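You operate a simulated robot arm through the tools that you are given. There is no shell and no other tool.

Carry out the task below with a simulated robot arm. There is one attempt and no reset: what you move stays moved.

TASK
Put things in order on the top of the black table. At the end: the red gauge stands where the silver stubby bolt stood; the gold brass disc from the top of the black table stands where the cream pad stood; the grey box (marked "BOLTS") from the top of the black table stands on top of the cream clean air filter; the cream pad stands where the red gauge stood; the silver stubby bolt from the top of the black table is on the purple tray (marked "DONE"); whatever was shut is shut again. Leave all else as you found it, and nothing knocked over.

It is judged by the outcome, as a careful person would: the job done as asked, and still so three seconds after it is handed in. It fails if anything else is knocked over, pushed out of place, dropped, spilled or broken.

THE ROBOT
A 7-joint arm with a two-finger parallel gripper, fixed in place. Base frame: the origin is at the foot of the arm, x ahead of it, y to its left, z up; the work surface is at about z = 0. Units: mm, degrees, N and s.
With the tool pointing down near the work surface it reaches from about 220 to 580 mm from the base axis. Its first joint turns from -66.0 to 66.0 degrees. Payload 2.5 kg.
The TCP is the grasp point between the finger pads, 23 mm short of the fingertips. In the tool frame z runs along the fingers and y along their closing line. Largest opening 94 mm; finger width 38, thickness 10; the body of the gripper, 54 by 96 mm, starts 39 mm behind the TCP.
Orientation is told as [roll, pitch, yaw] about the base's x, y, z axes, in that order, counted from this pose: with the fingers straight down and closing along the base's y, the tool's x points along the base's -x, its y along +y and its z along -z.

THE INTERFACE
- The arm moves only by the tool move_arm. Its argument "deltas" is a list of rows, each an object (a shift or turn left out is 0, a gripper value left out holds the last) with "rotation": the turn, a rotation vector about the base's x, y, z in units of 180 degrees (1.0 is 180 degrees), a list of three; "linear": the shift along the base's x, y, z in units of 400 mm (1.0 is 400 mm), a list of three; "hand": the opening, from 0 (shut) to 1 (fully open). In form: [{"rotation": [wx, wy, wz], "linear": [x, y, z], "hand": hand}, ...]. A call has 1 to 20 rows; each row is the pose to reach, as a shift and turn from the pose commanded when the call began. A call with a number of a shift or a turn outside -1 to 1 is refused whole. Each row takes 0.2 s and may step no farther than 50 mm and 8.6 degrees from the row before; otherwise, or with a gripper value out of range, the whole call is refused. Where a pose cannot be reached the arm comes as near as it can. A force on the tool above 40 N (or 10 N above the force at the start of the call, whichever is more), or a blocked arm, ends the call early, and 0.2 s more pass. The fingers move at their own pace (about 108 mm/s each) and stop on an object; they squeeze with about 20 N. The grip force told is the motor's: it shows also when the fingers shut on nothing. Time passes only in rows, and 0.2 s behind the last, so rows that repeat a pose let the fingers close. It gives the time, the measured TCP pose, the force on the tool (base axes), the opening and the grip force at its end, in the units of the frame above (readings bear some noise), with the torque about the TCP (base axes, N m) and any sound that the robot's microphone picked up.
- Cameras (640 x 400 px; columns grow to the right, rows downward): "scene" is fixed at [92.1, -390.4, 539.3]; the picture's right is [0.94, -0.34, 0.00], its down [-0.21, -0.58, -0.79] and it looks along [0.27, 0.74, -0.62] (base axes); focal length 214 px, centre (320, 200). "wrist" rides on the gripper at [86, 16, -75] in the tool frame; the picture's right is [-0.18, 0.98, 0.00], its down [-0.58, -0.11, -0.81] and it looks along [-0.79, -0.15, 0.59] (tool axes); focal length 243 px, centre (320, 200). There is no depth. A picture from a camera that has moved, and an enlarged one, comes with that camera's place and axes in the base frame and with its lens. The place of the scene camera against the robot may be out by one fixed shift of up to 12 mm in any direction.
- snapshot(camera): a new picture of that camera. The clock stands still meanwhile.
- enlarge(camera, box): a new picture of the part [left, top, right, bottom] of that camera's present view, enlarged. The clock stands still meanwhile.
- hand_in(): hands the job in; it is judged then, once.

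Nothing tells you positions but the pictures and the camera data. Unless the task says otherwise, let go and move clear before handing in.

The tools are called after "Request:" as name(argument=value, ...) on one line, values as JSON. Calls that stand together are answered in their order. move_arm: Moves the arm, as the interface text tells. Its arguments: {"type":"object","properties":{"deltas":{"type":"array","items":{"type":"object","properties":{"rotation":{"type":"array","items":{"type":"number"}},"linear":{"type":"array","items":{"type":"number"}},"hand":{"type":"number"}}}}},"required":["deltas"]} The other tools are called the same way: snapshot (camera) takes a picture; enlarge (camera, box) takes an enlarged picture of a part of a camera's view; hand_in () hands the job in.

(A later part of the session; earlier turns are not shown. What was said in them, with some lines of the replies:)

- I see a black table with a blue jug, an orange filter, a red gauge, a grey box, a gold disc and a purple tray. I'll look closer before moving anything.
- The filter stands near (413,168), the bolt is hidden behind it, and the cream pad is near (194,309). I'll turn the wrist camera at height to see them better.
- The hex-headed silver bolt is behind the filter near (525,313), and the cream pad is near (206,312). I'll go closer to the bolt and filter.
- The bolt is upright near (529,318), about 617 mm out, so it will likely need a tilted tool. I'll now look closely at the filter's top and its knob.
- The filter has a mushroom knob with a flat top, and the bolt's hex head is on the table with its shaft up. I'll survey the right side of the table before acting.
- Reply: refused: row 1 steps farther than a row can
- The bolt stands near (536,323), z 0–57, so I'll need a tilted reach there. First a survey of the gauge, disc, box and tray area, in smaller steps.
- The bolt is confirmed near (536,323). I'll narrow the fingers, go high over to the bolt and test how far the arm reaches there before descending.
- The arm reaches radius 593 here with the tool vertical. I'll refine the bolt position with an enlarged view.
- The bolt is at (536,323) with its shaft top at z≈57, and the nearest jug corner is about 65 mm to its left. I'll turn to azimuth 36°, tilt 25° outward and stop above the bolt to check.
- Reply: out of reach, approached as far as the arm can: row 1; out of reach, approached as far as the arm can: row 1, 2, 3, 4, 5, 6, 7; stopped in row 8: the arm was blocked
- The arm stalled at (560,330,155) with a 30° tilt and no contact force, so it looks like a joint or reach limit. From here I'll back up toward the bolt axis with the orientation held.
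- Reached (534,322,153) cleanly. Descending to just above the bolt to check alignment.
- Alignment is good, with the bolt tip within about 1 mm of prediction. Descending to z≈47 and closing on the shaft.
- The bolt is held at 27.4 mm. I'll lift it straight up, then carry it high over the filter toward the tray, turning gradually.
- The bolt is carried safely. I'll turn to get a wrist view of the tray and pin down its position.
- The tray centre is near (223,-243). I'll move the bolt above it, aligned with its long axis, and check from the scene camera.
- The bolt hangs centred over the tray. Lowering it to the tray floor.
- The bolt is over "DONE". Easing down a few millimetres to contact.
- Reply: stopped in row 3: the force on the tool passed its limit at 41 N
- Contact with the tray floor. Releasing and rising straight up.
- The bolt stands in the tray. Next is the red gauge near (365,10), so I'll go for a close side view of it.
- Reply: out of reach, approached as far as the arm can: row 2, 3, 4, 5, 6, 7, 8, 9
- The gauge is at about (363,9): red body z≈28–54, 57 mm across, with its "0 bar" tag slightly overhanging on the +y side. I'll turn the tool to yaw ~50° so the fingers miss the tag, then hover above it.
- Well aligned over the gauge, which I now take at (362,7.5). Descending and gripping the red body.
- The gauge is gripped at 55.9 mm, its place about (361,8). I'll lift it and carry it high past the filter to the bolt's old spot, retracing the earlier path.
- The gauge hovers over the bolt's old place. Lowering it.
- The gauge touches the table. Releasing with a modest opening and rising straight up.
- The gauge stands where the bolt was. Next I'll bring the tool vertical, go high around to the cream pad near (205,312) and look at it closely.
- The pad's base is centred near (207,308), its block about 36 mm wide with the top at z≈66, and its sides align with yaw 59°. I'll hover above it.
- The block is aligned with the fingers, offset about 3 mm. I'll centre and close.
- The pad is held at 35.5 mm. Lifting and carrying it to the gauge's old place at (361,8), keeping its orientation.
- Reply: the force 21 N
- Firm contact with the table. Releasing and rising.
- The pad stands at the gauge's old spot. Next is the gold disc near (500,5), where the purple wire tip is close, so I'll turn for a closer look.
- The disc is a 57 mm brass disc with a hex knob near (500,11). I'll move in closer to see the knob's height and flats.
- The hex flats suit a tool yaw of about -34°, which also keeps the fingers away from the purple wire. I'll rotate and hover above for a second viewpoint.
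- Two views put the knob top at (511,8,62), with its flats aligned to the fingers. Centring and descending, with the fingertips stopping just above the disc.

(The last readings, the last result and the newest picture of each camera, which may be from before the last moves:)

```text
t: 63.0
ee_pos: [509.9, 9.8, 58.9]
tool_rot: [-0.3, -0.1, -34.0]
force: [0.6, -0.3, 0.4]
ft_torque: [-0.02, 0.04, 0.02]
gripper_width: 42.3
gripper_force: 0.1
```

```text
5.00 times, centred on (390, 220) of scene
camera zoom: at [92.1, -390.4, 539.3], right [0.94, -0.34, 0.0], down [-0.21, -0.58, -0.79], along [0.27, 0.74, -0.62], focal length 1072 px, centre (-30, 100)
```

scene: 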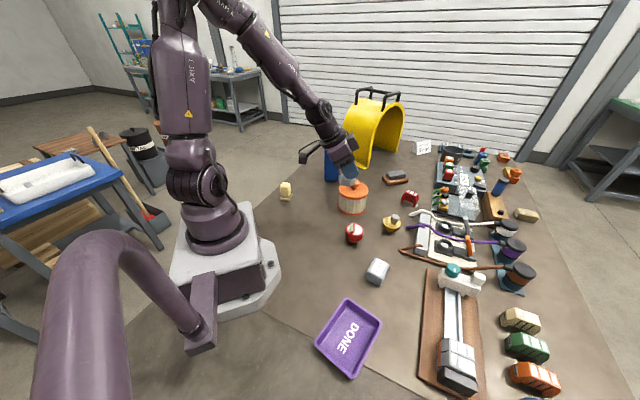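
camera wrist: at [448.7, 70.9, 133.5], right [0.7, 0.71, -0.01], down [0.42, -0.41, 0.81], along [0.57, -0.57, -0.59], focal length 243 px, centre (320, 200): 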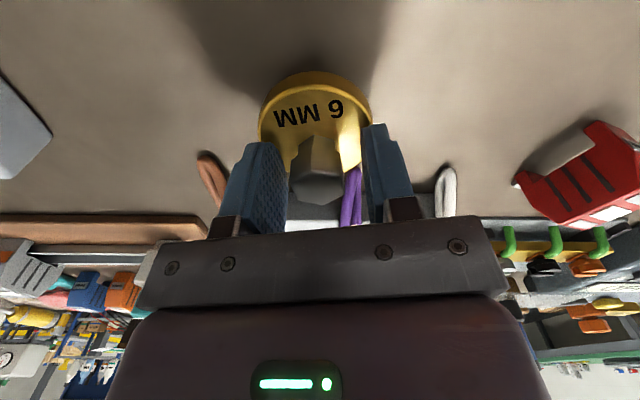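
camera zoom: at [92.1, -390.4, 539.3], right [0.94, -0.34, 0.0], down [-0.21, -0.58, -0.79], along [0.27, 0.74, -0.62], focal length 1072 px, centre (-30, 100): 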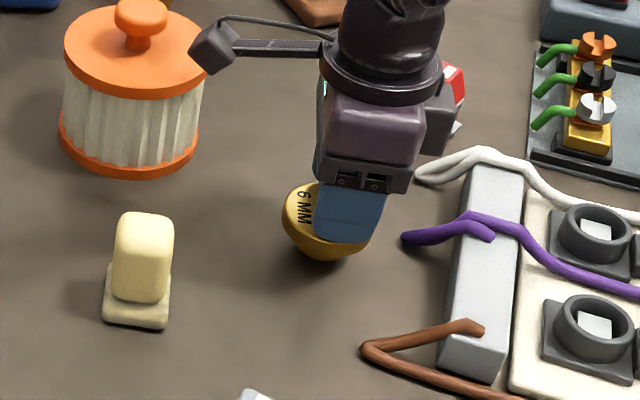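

The knob is between the fingers, nearly centred. Closing on it.

Request:
move_arm(deltas=[{"linear": [-0.002, -0.002, -0.002], "hand": 0.3}, {"linear": [-0.002, -0.002, -0.002], "hand": 0.15}, {"linear": [-0.002, -0.002, -0.002], "hand": 0.12}, {"linear": [-0.002, -0.002, -0.002], "hand": 0.12}])

Request:
snapshot(camera="wrist")

```text
t: 64.0
ee_pos: [510.2, 8.0, 57.1]
tool_rot: [-0.2, 0.0, -34.1]
force: [1.3, 1.1, 3.2]
ft_torque: [0.13, -0.05, -0.01]
gripper_width: 25.3
gripper_force: 20.4
```

```text
taken
camera wrist: at [447.9, 70.3, 132.7], right [0.7, 0.71, 0.0], down [0.42, -0.41, 0.81], along [0.57, -0.57, -0.59], focal length 243 px, centre (320, 200)
```

wrist: 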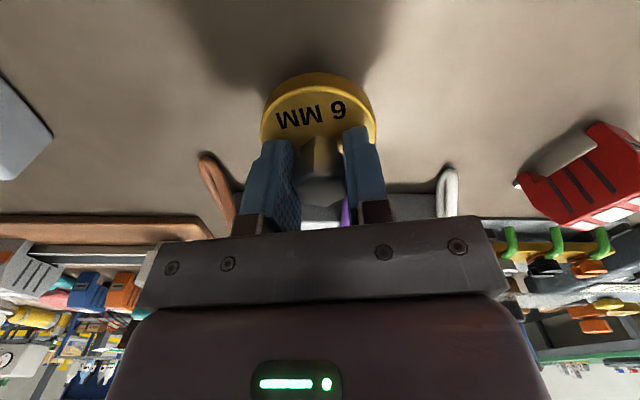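

The knob is gripped at 25.3 mm. Lifting the disc clear of the wires and carrying it high to the pad's old place at (207,307).

Request:
move_arm(deltas=[{"linear": [0, 0, 0.04]}, {"linear": [0, 0, 0.13]}, {"linear": [0, 0, 0.24]}, {"linear": [0, 0, 0.35]}, {"linear": [0, 0, 0.43]}, {"linear": [-0.075, 0.075, 0.43], "rotation": [0, 0, 0.04]}, {"linear": [-0.15, 0.15, 0.43], "rotation": [0, 0, 0.08]}, {"linear": [-0.225, 0.225, 0.43], "rotation": [0, 0, 0.12]}, {"linear": [-0.3, 0.3, 0.43], "rotation": [0, 0, 0.16]}, {"linear": [-0.375, 0.375, 0.43], "rotation": [0, 0, 0.2]}, {"linear": [-0.45, 0.45, 0.43], "rotation": [0, 0, 0.24]}, {"linear": [-0.525, 0.525, 0.43], "rotation": [0, 0, 0.28]}, {"linear": [-0.6, 0.6, 0.43], "rotation": [0, 0, 0.32]}, {"linear": [-0.675, 0.676, 0.43], "rotation": [0, 0, 0.333]}, {"linear": [-0.7475, 0.752, 0.43], "rotation": [0, 0, 0.333]}, {"linear": [-0.7475, 0.752, 0.33], "rotation": [0, 0, 0.333]}, {"linear": [-0.7475, 0.752, 0.22], "rotation": [0, 0, 0.333]}, {"linear": [-0.7475, 0.752, 0.11], "rotation": [0, 0, 0.333]}, {"linear": [-0.7475, 0.752, 0.11], "rotation": [0, 0, 0.333]}])

Request:
snapshot(camera="wrist")

Request:
enlarge(camera="scene", box=[240, 130, 340, 230])

```text
t: 68.0
ee_pos: [209.9, 308.6, 101.7]
tool_rot: [-0.3, -0.2, 26.0]
force: [-0.8, 0.6, -1.3]
ft_torque: [-0.04, 0.02, 0.02]
gripper_width: 25.7
gripper_force: 20.6
```

```text
taken
camera wrist: at [126.4, 285.7, 177.5], right [-0.26, 0.96, -0.01], down [0.57, 0.16, 0.81], along [0.78, 0.21, -0.59], focal length 243 px, centre (320, 200)
```

wrist: 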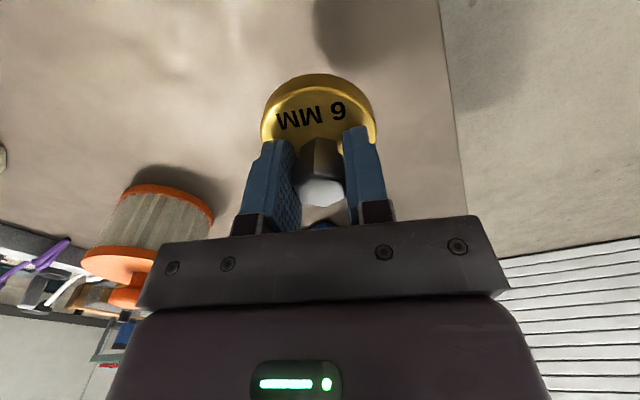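

```text
4.00 times, centred on (290, 180) of scene
camera zoom: at [92.1, -390.4, 539.3], right [0.94, -0.34, 0.0], down [-0.21, -0.58, -0.79], along [0.27, 0.74, -0.62], focal length 858 px, centre (440, 280)
```

zoom: 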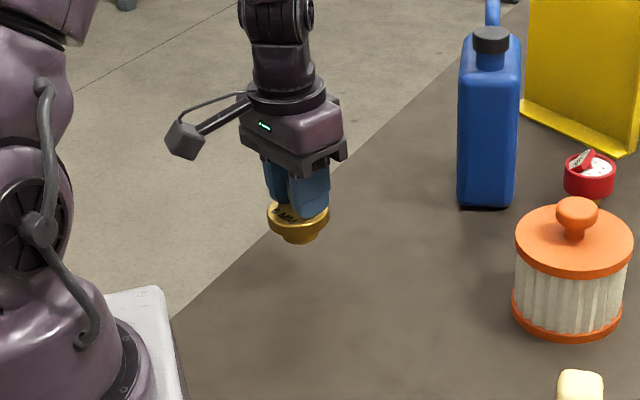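

Request:
move_arm(deltas=[{"linear": [0, 0, -0.06]}, {"linear": [0, 0, -0.095]}, {"linear": [0, 0, -0.104]}, {"linear": [0, 0, -0.1075]}, {"linear": [0, 0, -0.11]}, {"linear": [0, 0, -0.1115]}])

```text
t: 69.4
ee_pos: [210.9, 308.8, 57.6]
tool_rot: [-0.3, -0.2, 25.9]
force: [-2.0, -6.1, 23.3]
ft_torque: [-0.23, 0.32, 0.02]
gripper_width: 25.4
gripper_force: 20.0
```

Contact at the same height as when it was picked up. Releasing and rising.

Request:
move_arm(deltas=[{"linear": [0, 0, 0.002]}, {"linear": [0, 0, 0.002], "hand": 0.35}, {"linear": [0, 0, 0.002], "hand": 0.48}, {"linear": [0, 0, 0.002], "hand": 0.48}, {"linear": [0, 0, 0.05], "hand": 0.48}, {"linear": [0, 0, 0.12], "hand": 0.48}, {"linear": [0, 0, 0.22], "hand": 0.48}, {"linear": [0, 0, 0.34], "hand": 0.6}, {"linear": [0, 0, 0.44], "hand": 0.8}, {"linear": [0, 0, 0.44], "hand": 0.8}])

Request:
snapshot(camera="wrist")

Request:
snapshot(camera="scene")

Request:
enlarge(camera="scene", box=[240, 130, 440, 290])

```text
t: 71.6
ee_pos: [210.4, 308.4, 231.6]
tool_rot: [-0.3, -0.1, 26.0]
force: [0.1, 0.1, -0.4]
ft_torque: [0.02, 0.02, 0.0]
gripper_width: 75.0
gripper_force: 0.0
```

```text
taken
camera wrist: at [126.8, 284.8, 307.8], right [-0.26, 0.96, -0.01], down [0.57, 0.16, 0.81], along [0.78, 0.21, -0.59], focal length 243 px, centre (320, 200)
```

wrist: 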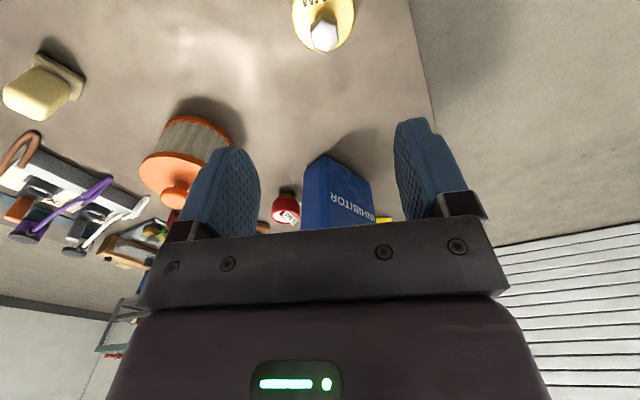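

```text
taken
```

scene: 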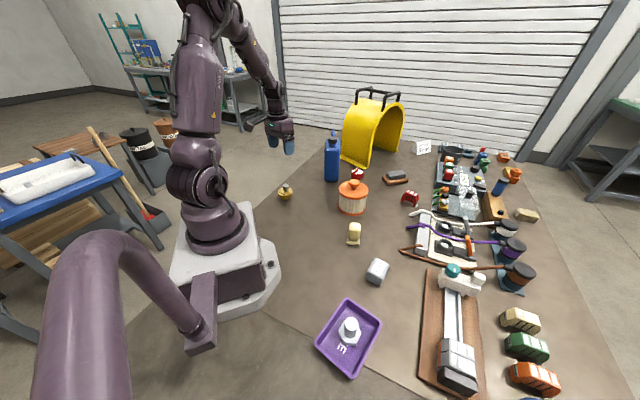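

```text
2.50 times, centred on (340, 210) of scene
camera zoom: at [92.1, -390.4, 539.3], right [0.94, -0.34, 0.0], down [-0.21, -0.58, -0.79], along [0.27, 0.74, -0.62], focal length 536 px, centre (270, 175)
```

zoom: 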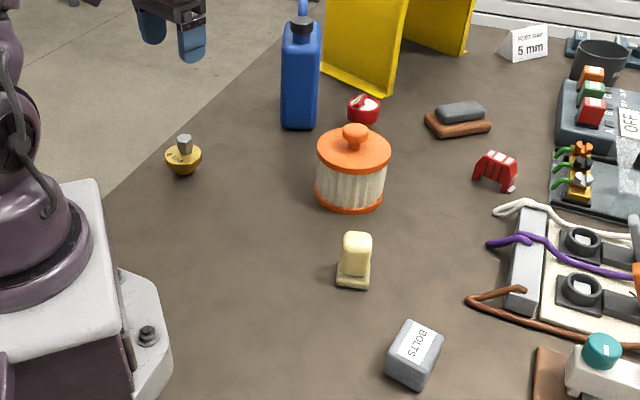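

The disc stands where the pad was. Now I'll measure the filter's knob accurately, which I estimate at (433,166) with its top at z≈117.

Request:
move_arm(deltas=[{"linear": [0.04, -0.07, 0]}, {"linear": [0.08, -0.15, 0]}, {"linear": [0.13, -0.24, 0]}, {"linear": [0.18, -0.33, 0]}, {"linear": [0.23, -0.41, 0]}, {"linear": [0.27, -0.45, 0]}, {"linear": [0.27, -0.45, 0]}])

Request:
snapshot(camera="wrist")

Request:
enlarge(camera="wrist", box=[240, 80, 400, 210])

```text
t: 73.2
ee_pos: [318.9, 129.7, 231.1]
tool_rot: [-0.2, -0.2, 25.9]
force: [-0.7, -0.3, -0.1]
ft_torque: [0.01, 0.0, 0.01]
gripper_width: 74.9
gripper_force: 0.1
```

```text
taken
camera wrist: at [234.6, 106.4, 307.1], right [-0.26, 0.96, -0.01], down [0.57, 0.16, 0.81], along [0.78, 0.21, -0.59], focal length 243 px, centre (320, 200)
```

wrist: 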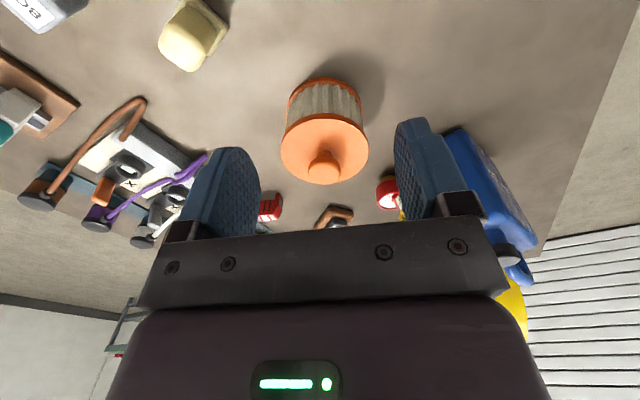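

```text
3.08 times, centred on (320, 145) of wrist
camera zoom: at [234.6, 106.4, 307.1], right [-0.26, 0.96, -0.01], down [0.57, 0.16, 0.81], along [0.78, 0.21, -0.59], focal length 746 px, centre (320, 369)
```

zoom: 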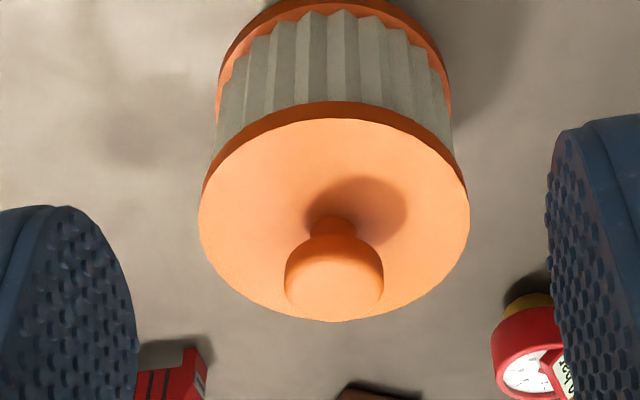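

The knob top is confirmed at about (434,167) with z≈117, and it is flat, 37 mm across, on a cap at z≈80. Now I'll look closely at the grey box.

Request:
move_arm(deltas=[{"linear": [-0.01, -0.07, 0], "rotation": [0, 0, -0.042]}, {"linear": [-0.02, -0.15, 0], "rotation": [0, 0, -0.084]}, {"linear": [-0.03, -0.24, 0], "rotation": [0, 0, -0.126]}, {"linear": [-0.04, -0.33, 0], "rotation": [0, 0, -0.168]}, {"linear": [-0.05, -0.42, 0], "rotation": [0, 0, -0.21]}, {"linear": [-0.06, -0.5, -0.04], "rotation": [0, 0, -0.252]}, {"linear": [-0.07, -0.55, -0.08], "rotation": [0, 0, -0.256]}, {"linear": [-0.07, -0.55, -0.08], "rotation": [0, 0, -0.256]}])

Request:
snapshot(camera="wrist")

Request:
enlarge(camera="wrist", box=[250, 90, 410, 220])

Request:
enlarge(camera="scene", box=[350, 245, 400, 295])

```text
t: 75.0
ee_pos: [291.3, -90.8, 198.8]
tool_rot: [-0.3, -0.1, -20.1]
force: [-0.3, 1.1, -0.2]
ft_torque: [-0.01, 0.03, 0.01]
gripper_width: 75.2
gripper_force: 0.0
```

```text
taken
camera wrist: at [216.5, -46.1, 274.7], right [0.51, 0.86, -0.01], down [0.51, -0.3, 0.81], along [0.69, -0.42, -0.59], focal length 243 px, centre (320, 200)
```

wrist: 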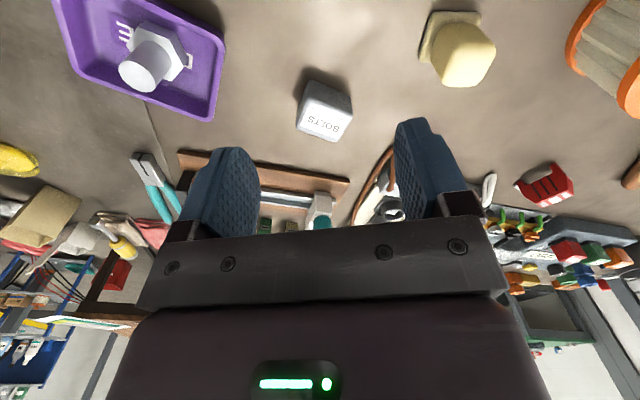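

```text
3.08 times, centred on (330, 155) of wrist
camera zoom: at [216.5, -46.1, 274.7], right [0.51, 0.86, -0.01], down [0.51, -0.3, 0.81], along [0.69, -0.42, -0.59], focal length 746 px, centre (289, 338)
```

zoom: 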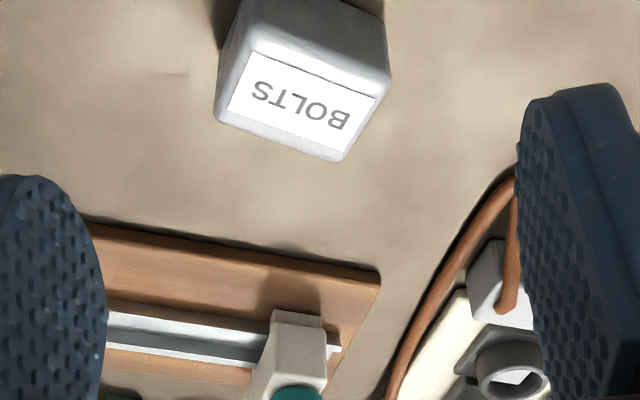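

```text
8.00 times, centred on (375, 270) of scene
camera zoom: at [92.1, -390.4, 539.3], right [0.94, -0.34, 0.0], down [-0.21, -0.58, -0.79], along [0.27, 0.74, -0.62], focal length 1716 px, centre (-120, -360)
```

zoom: 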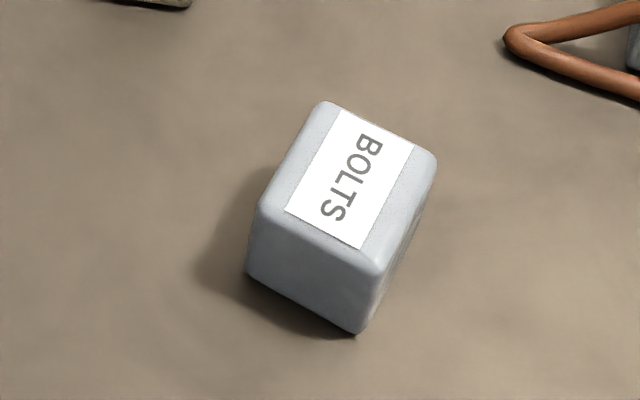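

The box is centred at about (367,-130.5), 52×42×40 mm, with its long axis at azimuth ~36°. I'll turn to yaw 36° and hover over it.

Request:
move_arm(deltas=[{"linear": [0.03, -0.015, 0], "rotation": [0, 0, 0.04]}, {"linear": [0.06, -0.03, 0], "rotation": [0, 0, 0.08]}, {"linear": [0.09, -0.045, 0], "rotation": [0, 0, 0.12]}, {"linear": [0.12, -0.06, 0], "rotation": [0, 0, 0.16]}, {"linear": [0.15, -0.08, 0], "rotation": [0, 0, 0.2]}, {"linear": [0.18, -0.09, -0.03], "rotation": [0, 0, 0.24]}, {"linear": [0.189, -0.099, -0.1], "rotation": [0, 0, 0.28]}, {"linear": [0.189, -0.099, -0.18], "rotation": [0, 0, 0.3117]}, {"linear": [0.189, -0.099, -0.22], "rotation": [0, 0, 0.3117]}, {"linear": [0.189, -0.099, -0.22], "rotation": [0, 0, 0.3117]}])

Request:
snapshot(camera="wrist")

Request:
enlarge(camera="wrist", box=[250, 30, 410, 160])

```text
t: 77.2
ee_pos: [366.6, -131.4, 112.4]
tool_rot: [-0.3, -0.1, 36.1]
force: [0.3, 0.3, 0.9]
ft_torque: [0.01, -0.01, -0.01]
gripper_width: 75.0
gripper_force: 0.1
```

```text
taken
camera wrist: at [288.4, -168.0, 187.6], right [-0.43, 0.9, -0.01], down [0.53, 0.26, 0.81], along [0.73, 0.34, -0.59], focal length 243 px, centre (320, 200)
```

wrist: 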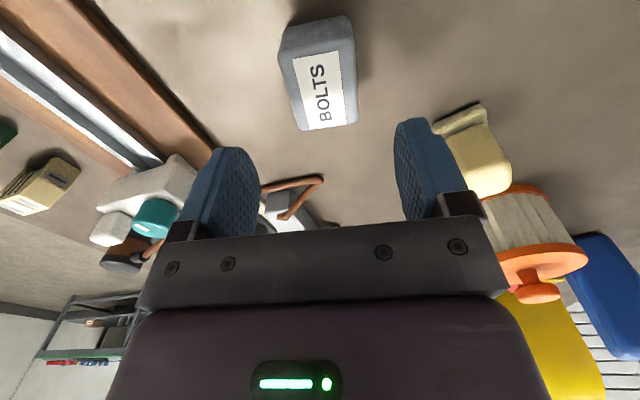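

```text
3.08 times, centred on (330, 95) of wrist
camera zoom: at [288.4, -168.0, 187.6], right [-0.43, 0.9, -0.01], down [0.53, 0.26, 0.81], along [0.73, 0.34, -0.59], focal length 746 px, centre (289, 523)
```

zoom: 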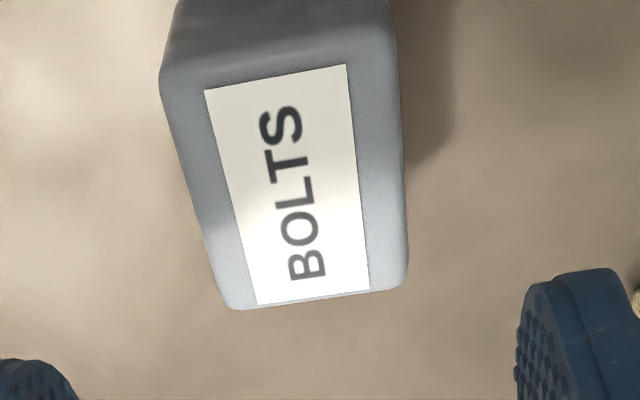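

Aligned within a degree. Descending around the box.

Request:
move_arm(deltas=[{"linear": [-0.004, 0.004, -0.07]}, {"linear": [-0.004, 0.004, -0.14]}, {"linear": [-0.004, 0.004, -0.19]}, {"linear": [-0.004, 0.004, -0.211]}, {"linear": [-0.004, 0.004, -0.211]}])

Request:
snapshot(camera="wrist")

```text
t: 78.4
ee_pos: [363.9, -128.7, 26.5]
tool_rot: [-0.4, -0.1, 36.0]
force: [0.5, -0.2, 1.0]
ft_torque: [0.01, -0.02, -0.01]
gripper_width: 75.2
gripper_force: 0.1
```

```text
taken
camera wrist: at [284.2, -166.7, 102.2], right [-0.43, 0.9, -0.01], down [0.53, 0.26, 0.81], along [0.73, 0.34, -0.59], focal length 243 px, centre (320, 200)
```

wrist: 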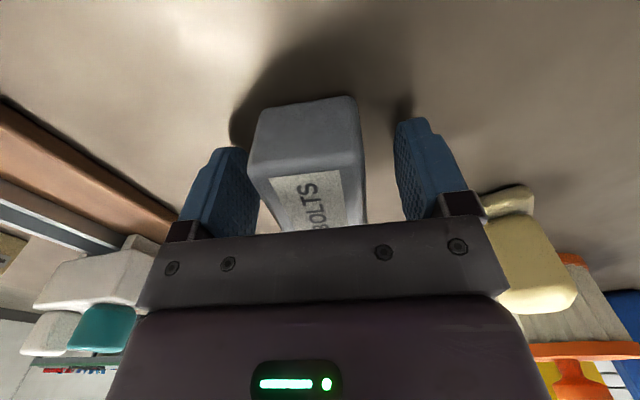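

Centred well. Closing on the box.

Request:
move_arm(deltas=[{"linear": [0.002, 0.0015, 0], "hand": 0.6}, {"linear": [0.002, 0.0015, 0], "hand": 0.35}, {"linear": [0.002, 0.0015, 0], "hand": 0.33}, {"linear": [0.002, 0.0015, 0], "hand": 0.33}, {"linear": [0.002, 0.0015, 0], "hand": 0.33}])

Request:
snapshot(camera="wrist")

```text
t: 79.6
ee_pos: [364.5, -129.5, 27.0]
tool_rot: [-0.3, -0.1, 35.9]
force: [0.8, -1.4, 2.6]
ft_torque: [0.08, 0.02, -0.05]
gripper_width: 45.0
gripper_force: 19.8
```

```text
taken
camera wrist: at [285.4, -165.7, 102.5], right [-0.43, 0.9, -0.01], down [0.53, 0.26, 0.81], along [0.73, 0.34, -0.59], focal length 243 px, centre (320, 200)
```

wrist: 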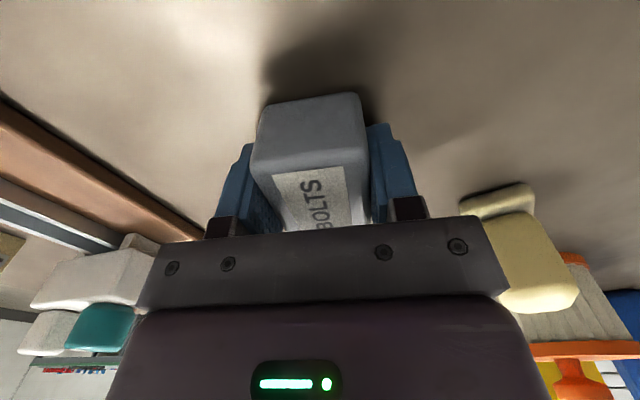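

The box is held at 45 mm. Lifting and carrying it over the filter, stopping above the knob for a check.

Request:
move_arm(deltas=[{"linear": [0, 0, 0.04]}, {"linear": [0, 0, 0.13]}, {"linear": [0, 0, 0.24]}, {"linear": [0, 0, 0.35]}, {"linear": [0, 0, 0.45]}, {"linear": [0.015, 0.06, 0.47]}, {"linear": [0.035, 0.15, 0.47]}, {"linear": [0.055, 0.24, 0.47]}, {"linear": [0.075, 0.33, 0.47]}, {"linear": [0.095, 0.42, 0.47]}, {"linear": [0.115, 0.51, 0.47]}, {"linear": [0.135, 0.6, 0.47]}, {"linear": [0.155, 0.68, 0.47]}, {"linear": [0.1725, 0.7405, 0.47]}, {"linear": [0.1725, 0.7405, 0.4]}, {"linear": [0.1725, 0.7405, 0.36]}, {"linear": [0.1725, 0.7405, 0.36]}])

Request:
snapshot(camera="wrist")

Request:
enlarge(camera="scene", box=[310, 130, 400, 220])

```text
t: 83.2
ee_pos: [435.2, 168.8, 172.4]
tool_rot: [-0.3, -0.1, 36.1]
force: [0.6, 0.4, -1.5]
ft_torque: [0.01, 0.0, -0.01]
gripper_width: 44.7
gripper_force: 20.2
```

```text
taken
camera wrist: at [355.4, 130.6, 248.1], right [-0.43, 0.9, -0.01], down [0.53, 0.26, 0.81], along [0.73, 0.34, -0.59], focal length 243 px, centre (320, 200)
```

wrist: 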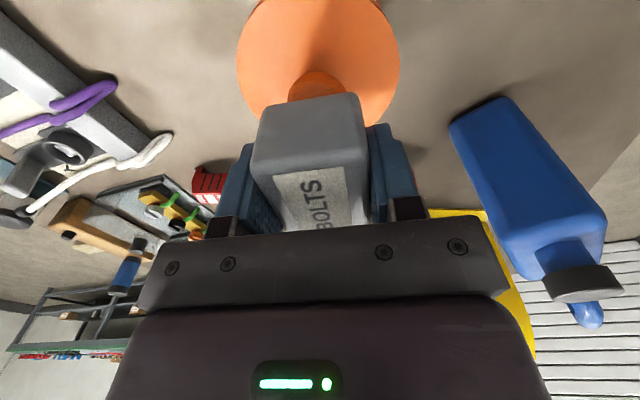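

```text
4.44 times, centred on (355, 175) of scene
camera zoom: at [92.1, -390.4, 539.3], right [0.94, -0.34, 0.0], down [-0.21, -0.58, -0.79], along [0.27, 0.74, -0.62], focal length 953 px, centre (164, 311)
```

zoom: 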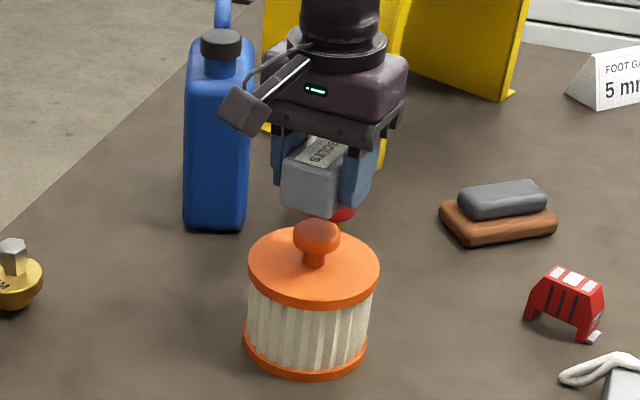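

The box is above the knob, with the TCP about 2 mm off in y. I'll correct that and lower it gently until contact.

Request:
move_arm(deltas=[{"linear": [0, -0.0045, -0.03]}, {"linear": [0, -0.0045, -0.055]}, {"linear": [0, -0.0045, -0.0625]}, {"linear": [0, -0.0045, -0.0625]}])

Request:
enlarge(camera="scene", box=[310, 130, 400, 220])

Request:
snapshot(camera="wrist")

```text
t: 84.2
ee_pos: [434.3, 165.0, 146.8]
tool_rot: [-0.3, -0.1, 35.9]
force: [0.4, 0.3, -1.3]
ft_torque: [-0.01, -0.03, 0.02]
gripper_width: 44.7
gripper_force: 19.9
```

```text
4.44 times, centred on (355, 175) of scene
camera zoom: at [92.1, -390.4, 539.3], right [0.94, -0.34, 0.0], down [-0.21, -0.58, -0.79], along [0.27, 0.74, -0.62], focal length 953 px, centre (164, 311)
```

zoom: 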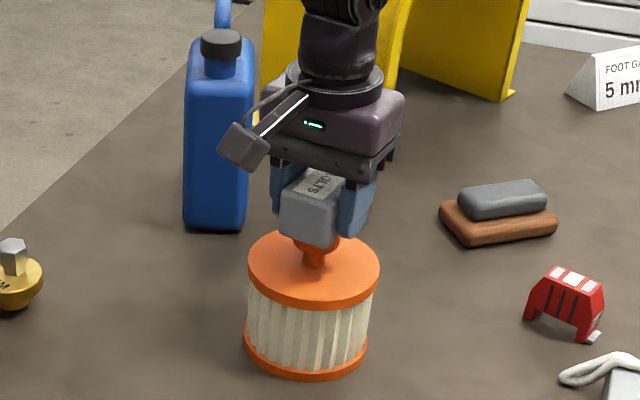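

```text
taken
camera wrist: at [355.2, 127.9, 222.7], right [-0.43, 0.9, -0.01], down [0.53, 0.26, 0.81], along [0.73, 0.34, -0.59], focal length 243 px, centre (320, 200)
```

wrist: 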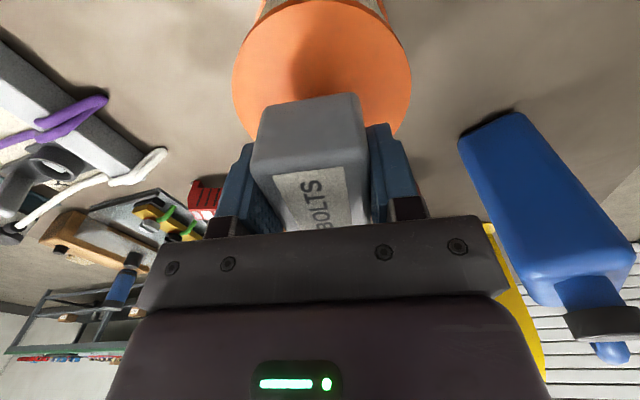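

Alignment looks right from both cameras. Lowering in small steps to contact.

Request:
move_arm(deltas=[{"linear": [0, 0, -0.002]}, {"linear": [0, 0, -0.004]}, {"linear": [0, 0, -0.006]}, {"linear": [0, 0, -0.007]}])

```text
t: 85.2
ee_pos: [435.7, 164.9, 145.2]
tool_rot: [-0.4, -0.2, 36.0]
force: [-4.7, -1.4, 15.6]
ft_torque: [0.1, 0.29, 0.03]
gripper_width: 44.8
gripper_force: 20.2
```

Contact at z≈145 as expected. I'll release just slightly first and check that the box stays put.

Request:
move_arm(deltas=[{"linear": [0, 0, 0.001]}, {"linear": [0, 0, 0.001], "hand": 0.5}, {"linear": [0, 0, 0.001], "hand": 0.53}, {"linear": [0, 0, 0.001], "hand": 0.53}])

Request:
snapshot(camera="wrist")

Request:
enlarge(camera="scene", box=[310, 130, 400, 220])

```text
t: 86.2
ee_pos: [435.3, 165.2, 143.9]
tool_rot: [-0.4, -0.1, 35.9]
force: [-0.3, 0.5, 0.4]
ft_torque: [-0.03, 0.01, 0.06]
gripper_width: 49.8
gripper_force: 0.1
```

```text
taken
camera wrist: at [355.7, 128.2, 219.5], right [-0.43, 0.9, -0.01], down [0.53, 0.26, 0.81], along [0.73, 0.34, -0.59], focal length 243 px, centre (320, 200)
```

wrist: 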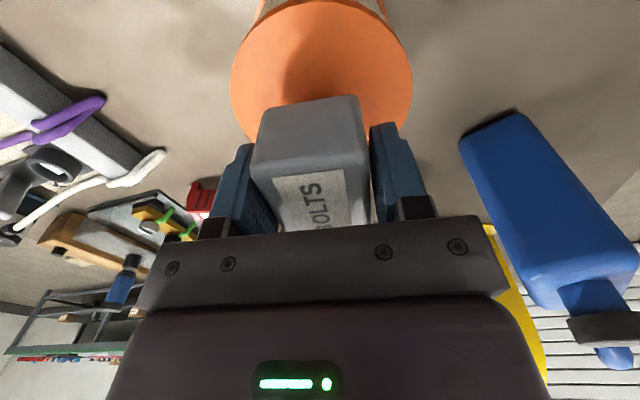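

```text
4.44 times, centred on (355, 175) of scene
camera zoom: at [92.1, -390.4, 539.3], right [0.94, -0.34, 0.0], down [-0.21, -0.58, -0.79], along [0.27, 0.74, -0.62], focal length 953 px, centre (164, 311)
```

zoom: 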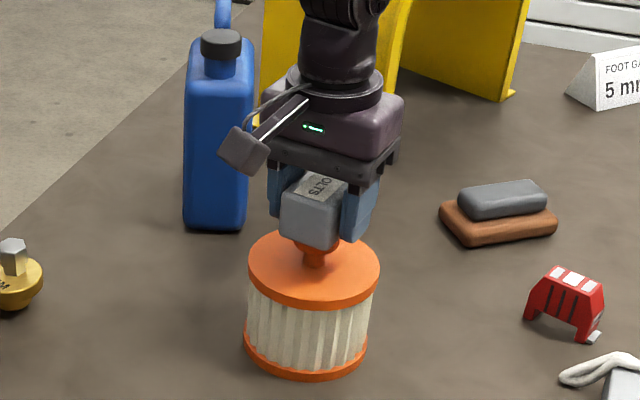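

The box rests on the knob unsupported. I'll wait a second with the fingers as guards, then check again.

Request:
move_arm(deltas=[{"hand": 0.55}, {"hand": 0.57}, {"hand": 0.6}, {"hand": 0.6}, {"hand": 0.6}, {"hand": 0.6}, {"hand": 0.6}])

Request:
snapshot(camera="wrist")

Request:
enlarge(camera="scene", box=[310, 130, 400, 220])

```text
t: 87.8
ee_pos: [434.5, 165.8, 143.9]
tool_rot: [-0.3, -0.1, 36.0]
force: [0.3, -1.8, 0.2]
ft_torque: [-0.02, -0.03, -0.01]
gripper_width: 56.7
gripper_force: 0.2
```

```text
taken
camera wrist: at [355.7, 128.2, 219.6], right [-0.43, 0.9, -0.01], down [0.53, 0.26, 0.81], along [0.73, 0.34, -0.59], focal length 243 px, centre (320, 200)
```

wrist: 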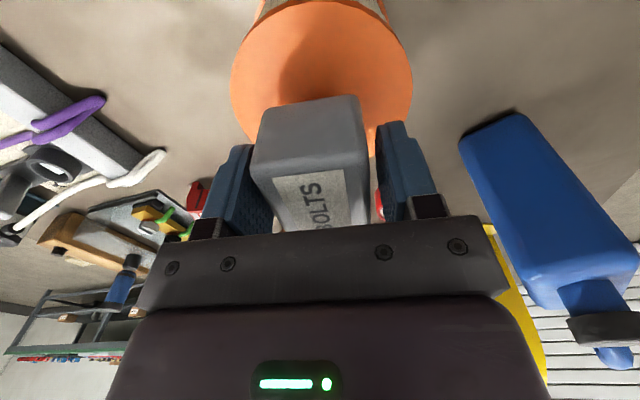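

```text
4.44 times, centred on (355, 175) of scene
camera zoom: at [92.1, -390.4, 539.3], right [0.94, -0.34, 0.0], down [-0.21, -0.58, -0.79], along [0.27, 0.74, -0.62], focal length 953 px, centre (164, 311)
```

zoom: 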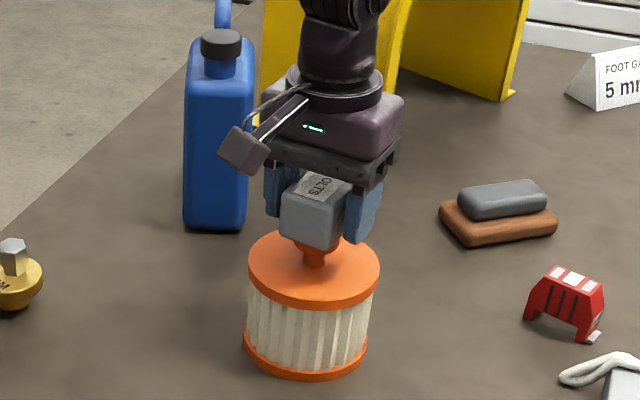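

The box is steady. Opening more and withdrawing straight up, then back.

Request:
move_arm(deltas=[{"hand": 0.7}, {"hand": 0.75}, {"linear": [0, 0, 0.03], "hand": 0.75}, {"linear": [0, 0, 0.08], "hand": 0.75}, {"linear": [0, 0, 0.15], "hand": 0.75}, {"linear": [0, 0, 0.24], "hand": 0.75}, {"linear": [0, 0, 0.34], "hand": 0.75}, {"linear": [-0.07, -0.05, 0.4], "hand": 0.75}, {"linear": [-0.16, -0.1, 0.4], "hand": 0.75}, {"linear": [-0.25, -0.15, 0.4], "hand": 0.75}, {"linear": [-0.25, -0.15, 0.4], "hand": 0.75}])

Request:
snapshot(camera="wrist")

Request:
snapshot(camera="scene")

Request:
enlarge(camera="scene", box=[310, 130, 400, 220])

Request:
enlarge(camera="scene", box=[260, 160, 420, 260])

Request:
enlarge(camera="scene", box=[300, 280, 400, 390])

```text
t: 90.2
ee_pos: [332.6, 106.7, 303.9]
tool_rot: [-0.2, 0.0, 35.9]
force: [-0.5, -0.1, 0.8]
ft_torque: [-0.01, -0.02, -0.01]
gripper_width: 70.6
gripper_force: 0.1
```

```text
taken
camera wrist: at [253.8, 68.7, 378.9], right [-0.43, 0.9, -0.01], down [0.53, 0.26, 0.81], along [0.73, 0.34, -0.59], focal length 243 px, centre (320, 200)
```

wrist: 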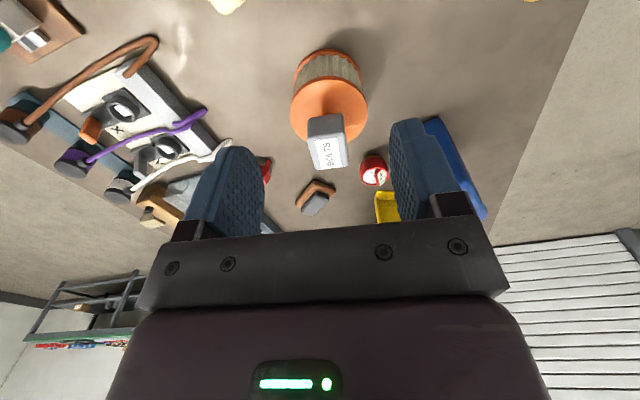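

```text
taken
```

scene: 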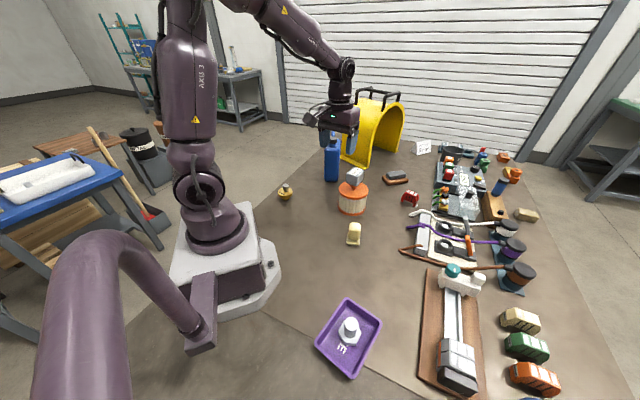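

```text
4.44 times, centred on (355, 175) of scene
camera zoom: at [92.0, -390.4, 539.3], right [0.94, -0.34, 0.0], down [-0.21, -0.58, -0.79], along [0.27, 0.74, -0.62], focal length 953 px, centre (164, 311)
```

zoom: 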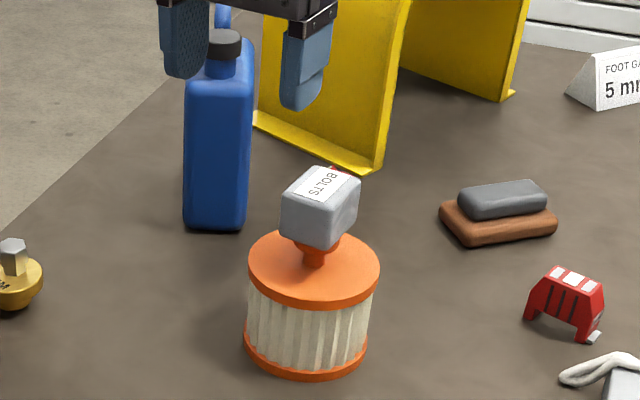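

```text
4.00 times, centred on (340, 210) of scene
camera zoom: at [92.0, -390.4, 539.3], right [0.94, -0.34, 0.0], down [-0.21, -0.58, -0.79], along [0.27, 0.74, -0.62], focal length 858 px, centre (240, 160)
```

zoom: 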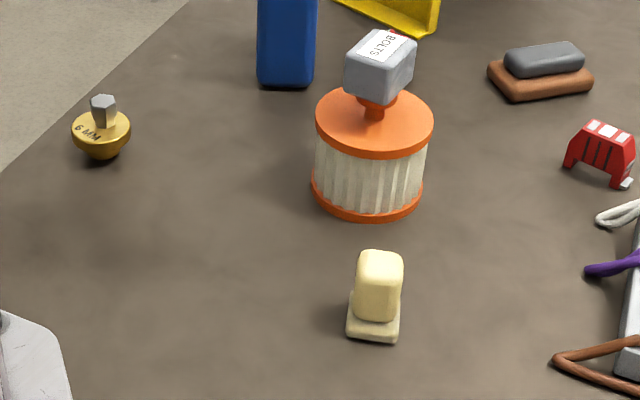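

```text
3.64 times, centred on (350, 335) of scene
camera zoom: at [92.0, -390.4, 539.3], right [0.94, -0.34, 0.0], down [-0.21, -0.58, -0.79], along [0.27, 0.74, -0.62], focal length 780 px, centre (211, -291)
```

zoom: 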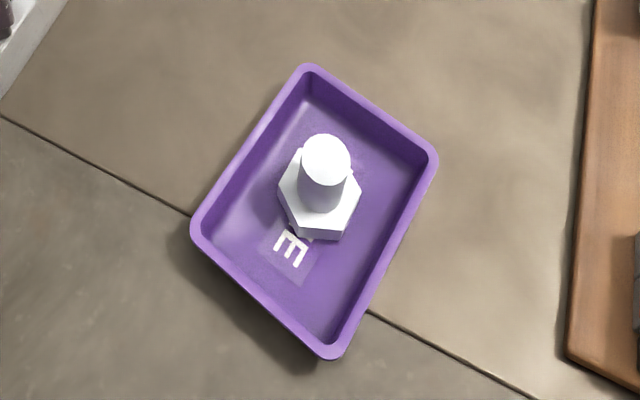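

Everything is in its new place: the box steady on the filter knob, the gauge, pad and disc swapped over, and the bolt in the tray. I'll wait a moment and take one last look.

Request:
move_arm(deltas=[{"linear": [-0.05, -0.02, 0.05]}, {"linear": [-0.1, -0.04, 0.08]}, {"linear": [-0.1, -0.04, 0.08]}, {"linear": [-0.1, -0.04, 0.08]}, {"linear": [-0.1, -0.04, 0.08]}, {"linear": [-0.1, -0.04, 0.08]}, {"linear": [-0.1, -0.04, 0.08]}, {"linear": [-0.1, -0.04, 0.08]}])

Request:
enlarge(camera="scene", box=[260, 120, 440, 260])

```text
t: 92.0
ee_pos: [293.7, 90.3, 335.0]
tool_rot: [-0.3, -0.1, 36.1]
force: [0.1, -0.4, -0.3]
ft_torque: [0.01, 0.0, -0.04]
gripper_width: 70.3
gripper_force: 0.0
```

```text
2.86 times, centred on (350, 190) of scene
camera zoom: at [92.1, -390.4, 539.3], right [0.94, -0.34, 0.0], down [-0.21, -0.58, -0.79], along [0.27, 0.74, -0.62], focal length 613 px, centre (234, 229)
```

zoom: 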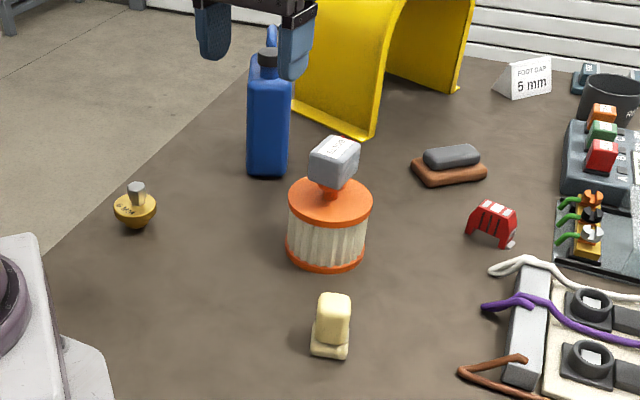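

All the objects stand as asked, nothing else has moved, and the arm is clear. Handing in.

Request:
hand_in()

```text
The job is handed in.
```

I finished the job and handed it in. In the last pictures everything was standing, and I saw nothing else moved.

| Object | Where it is now |
|---|---|
| Silver stubby bolt | On the purple "DONE" tray, upright near the middle |
| Red gauge | Where the bolt stood, behind the filter |
| Cream pad | Where the gauge stood |
| Gold brass disc | Where the pad stood |
| Grey "BOLTS" box | On top of the cream air filter |

- **Grey box:** it is balanced on the filter's 37 mm flat-topped knob. The box is too wide to sit fully on the rim around the knob. It stayed steady for about four seconds after I let go, but a knock could topple it.
- **Placement:** I judged each object's place from the camera pictures, so expect them to be a few millimetres off.
- **Anything shut:** I opened nothing, so nothing needed shutting again.
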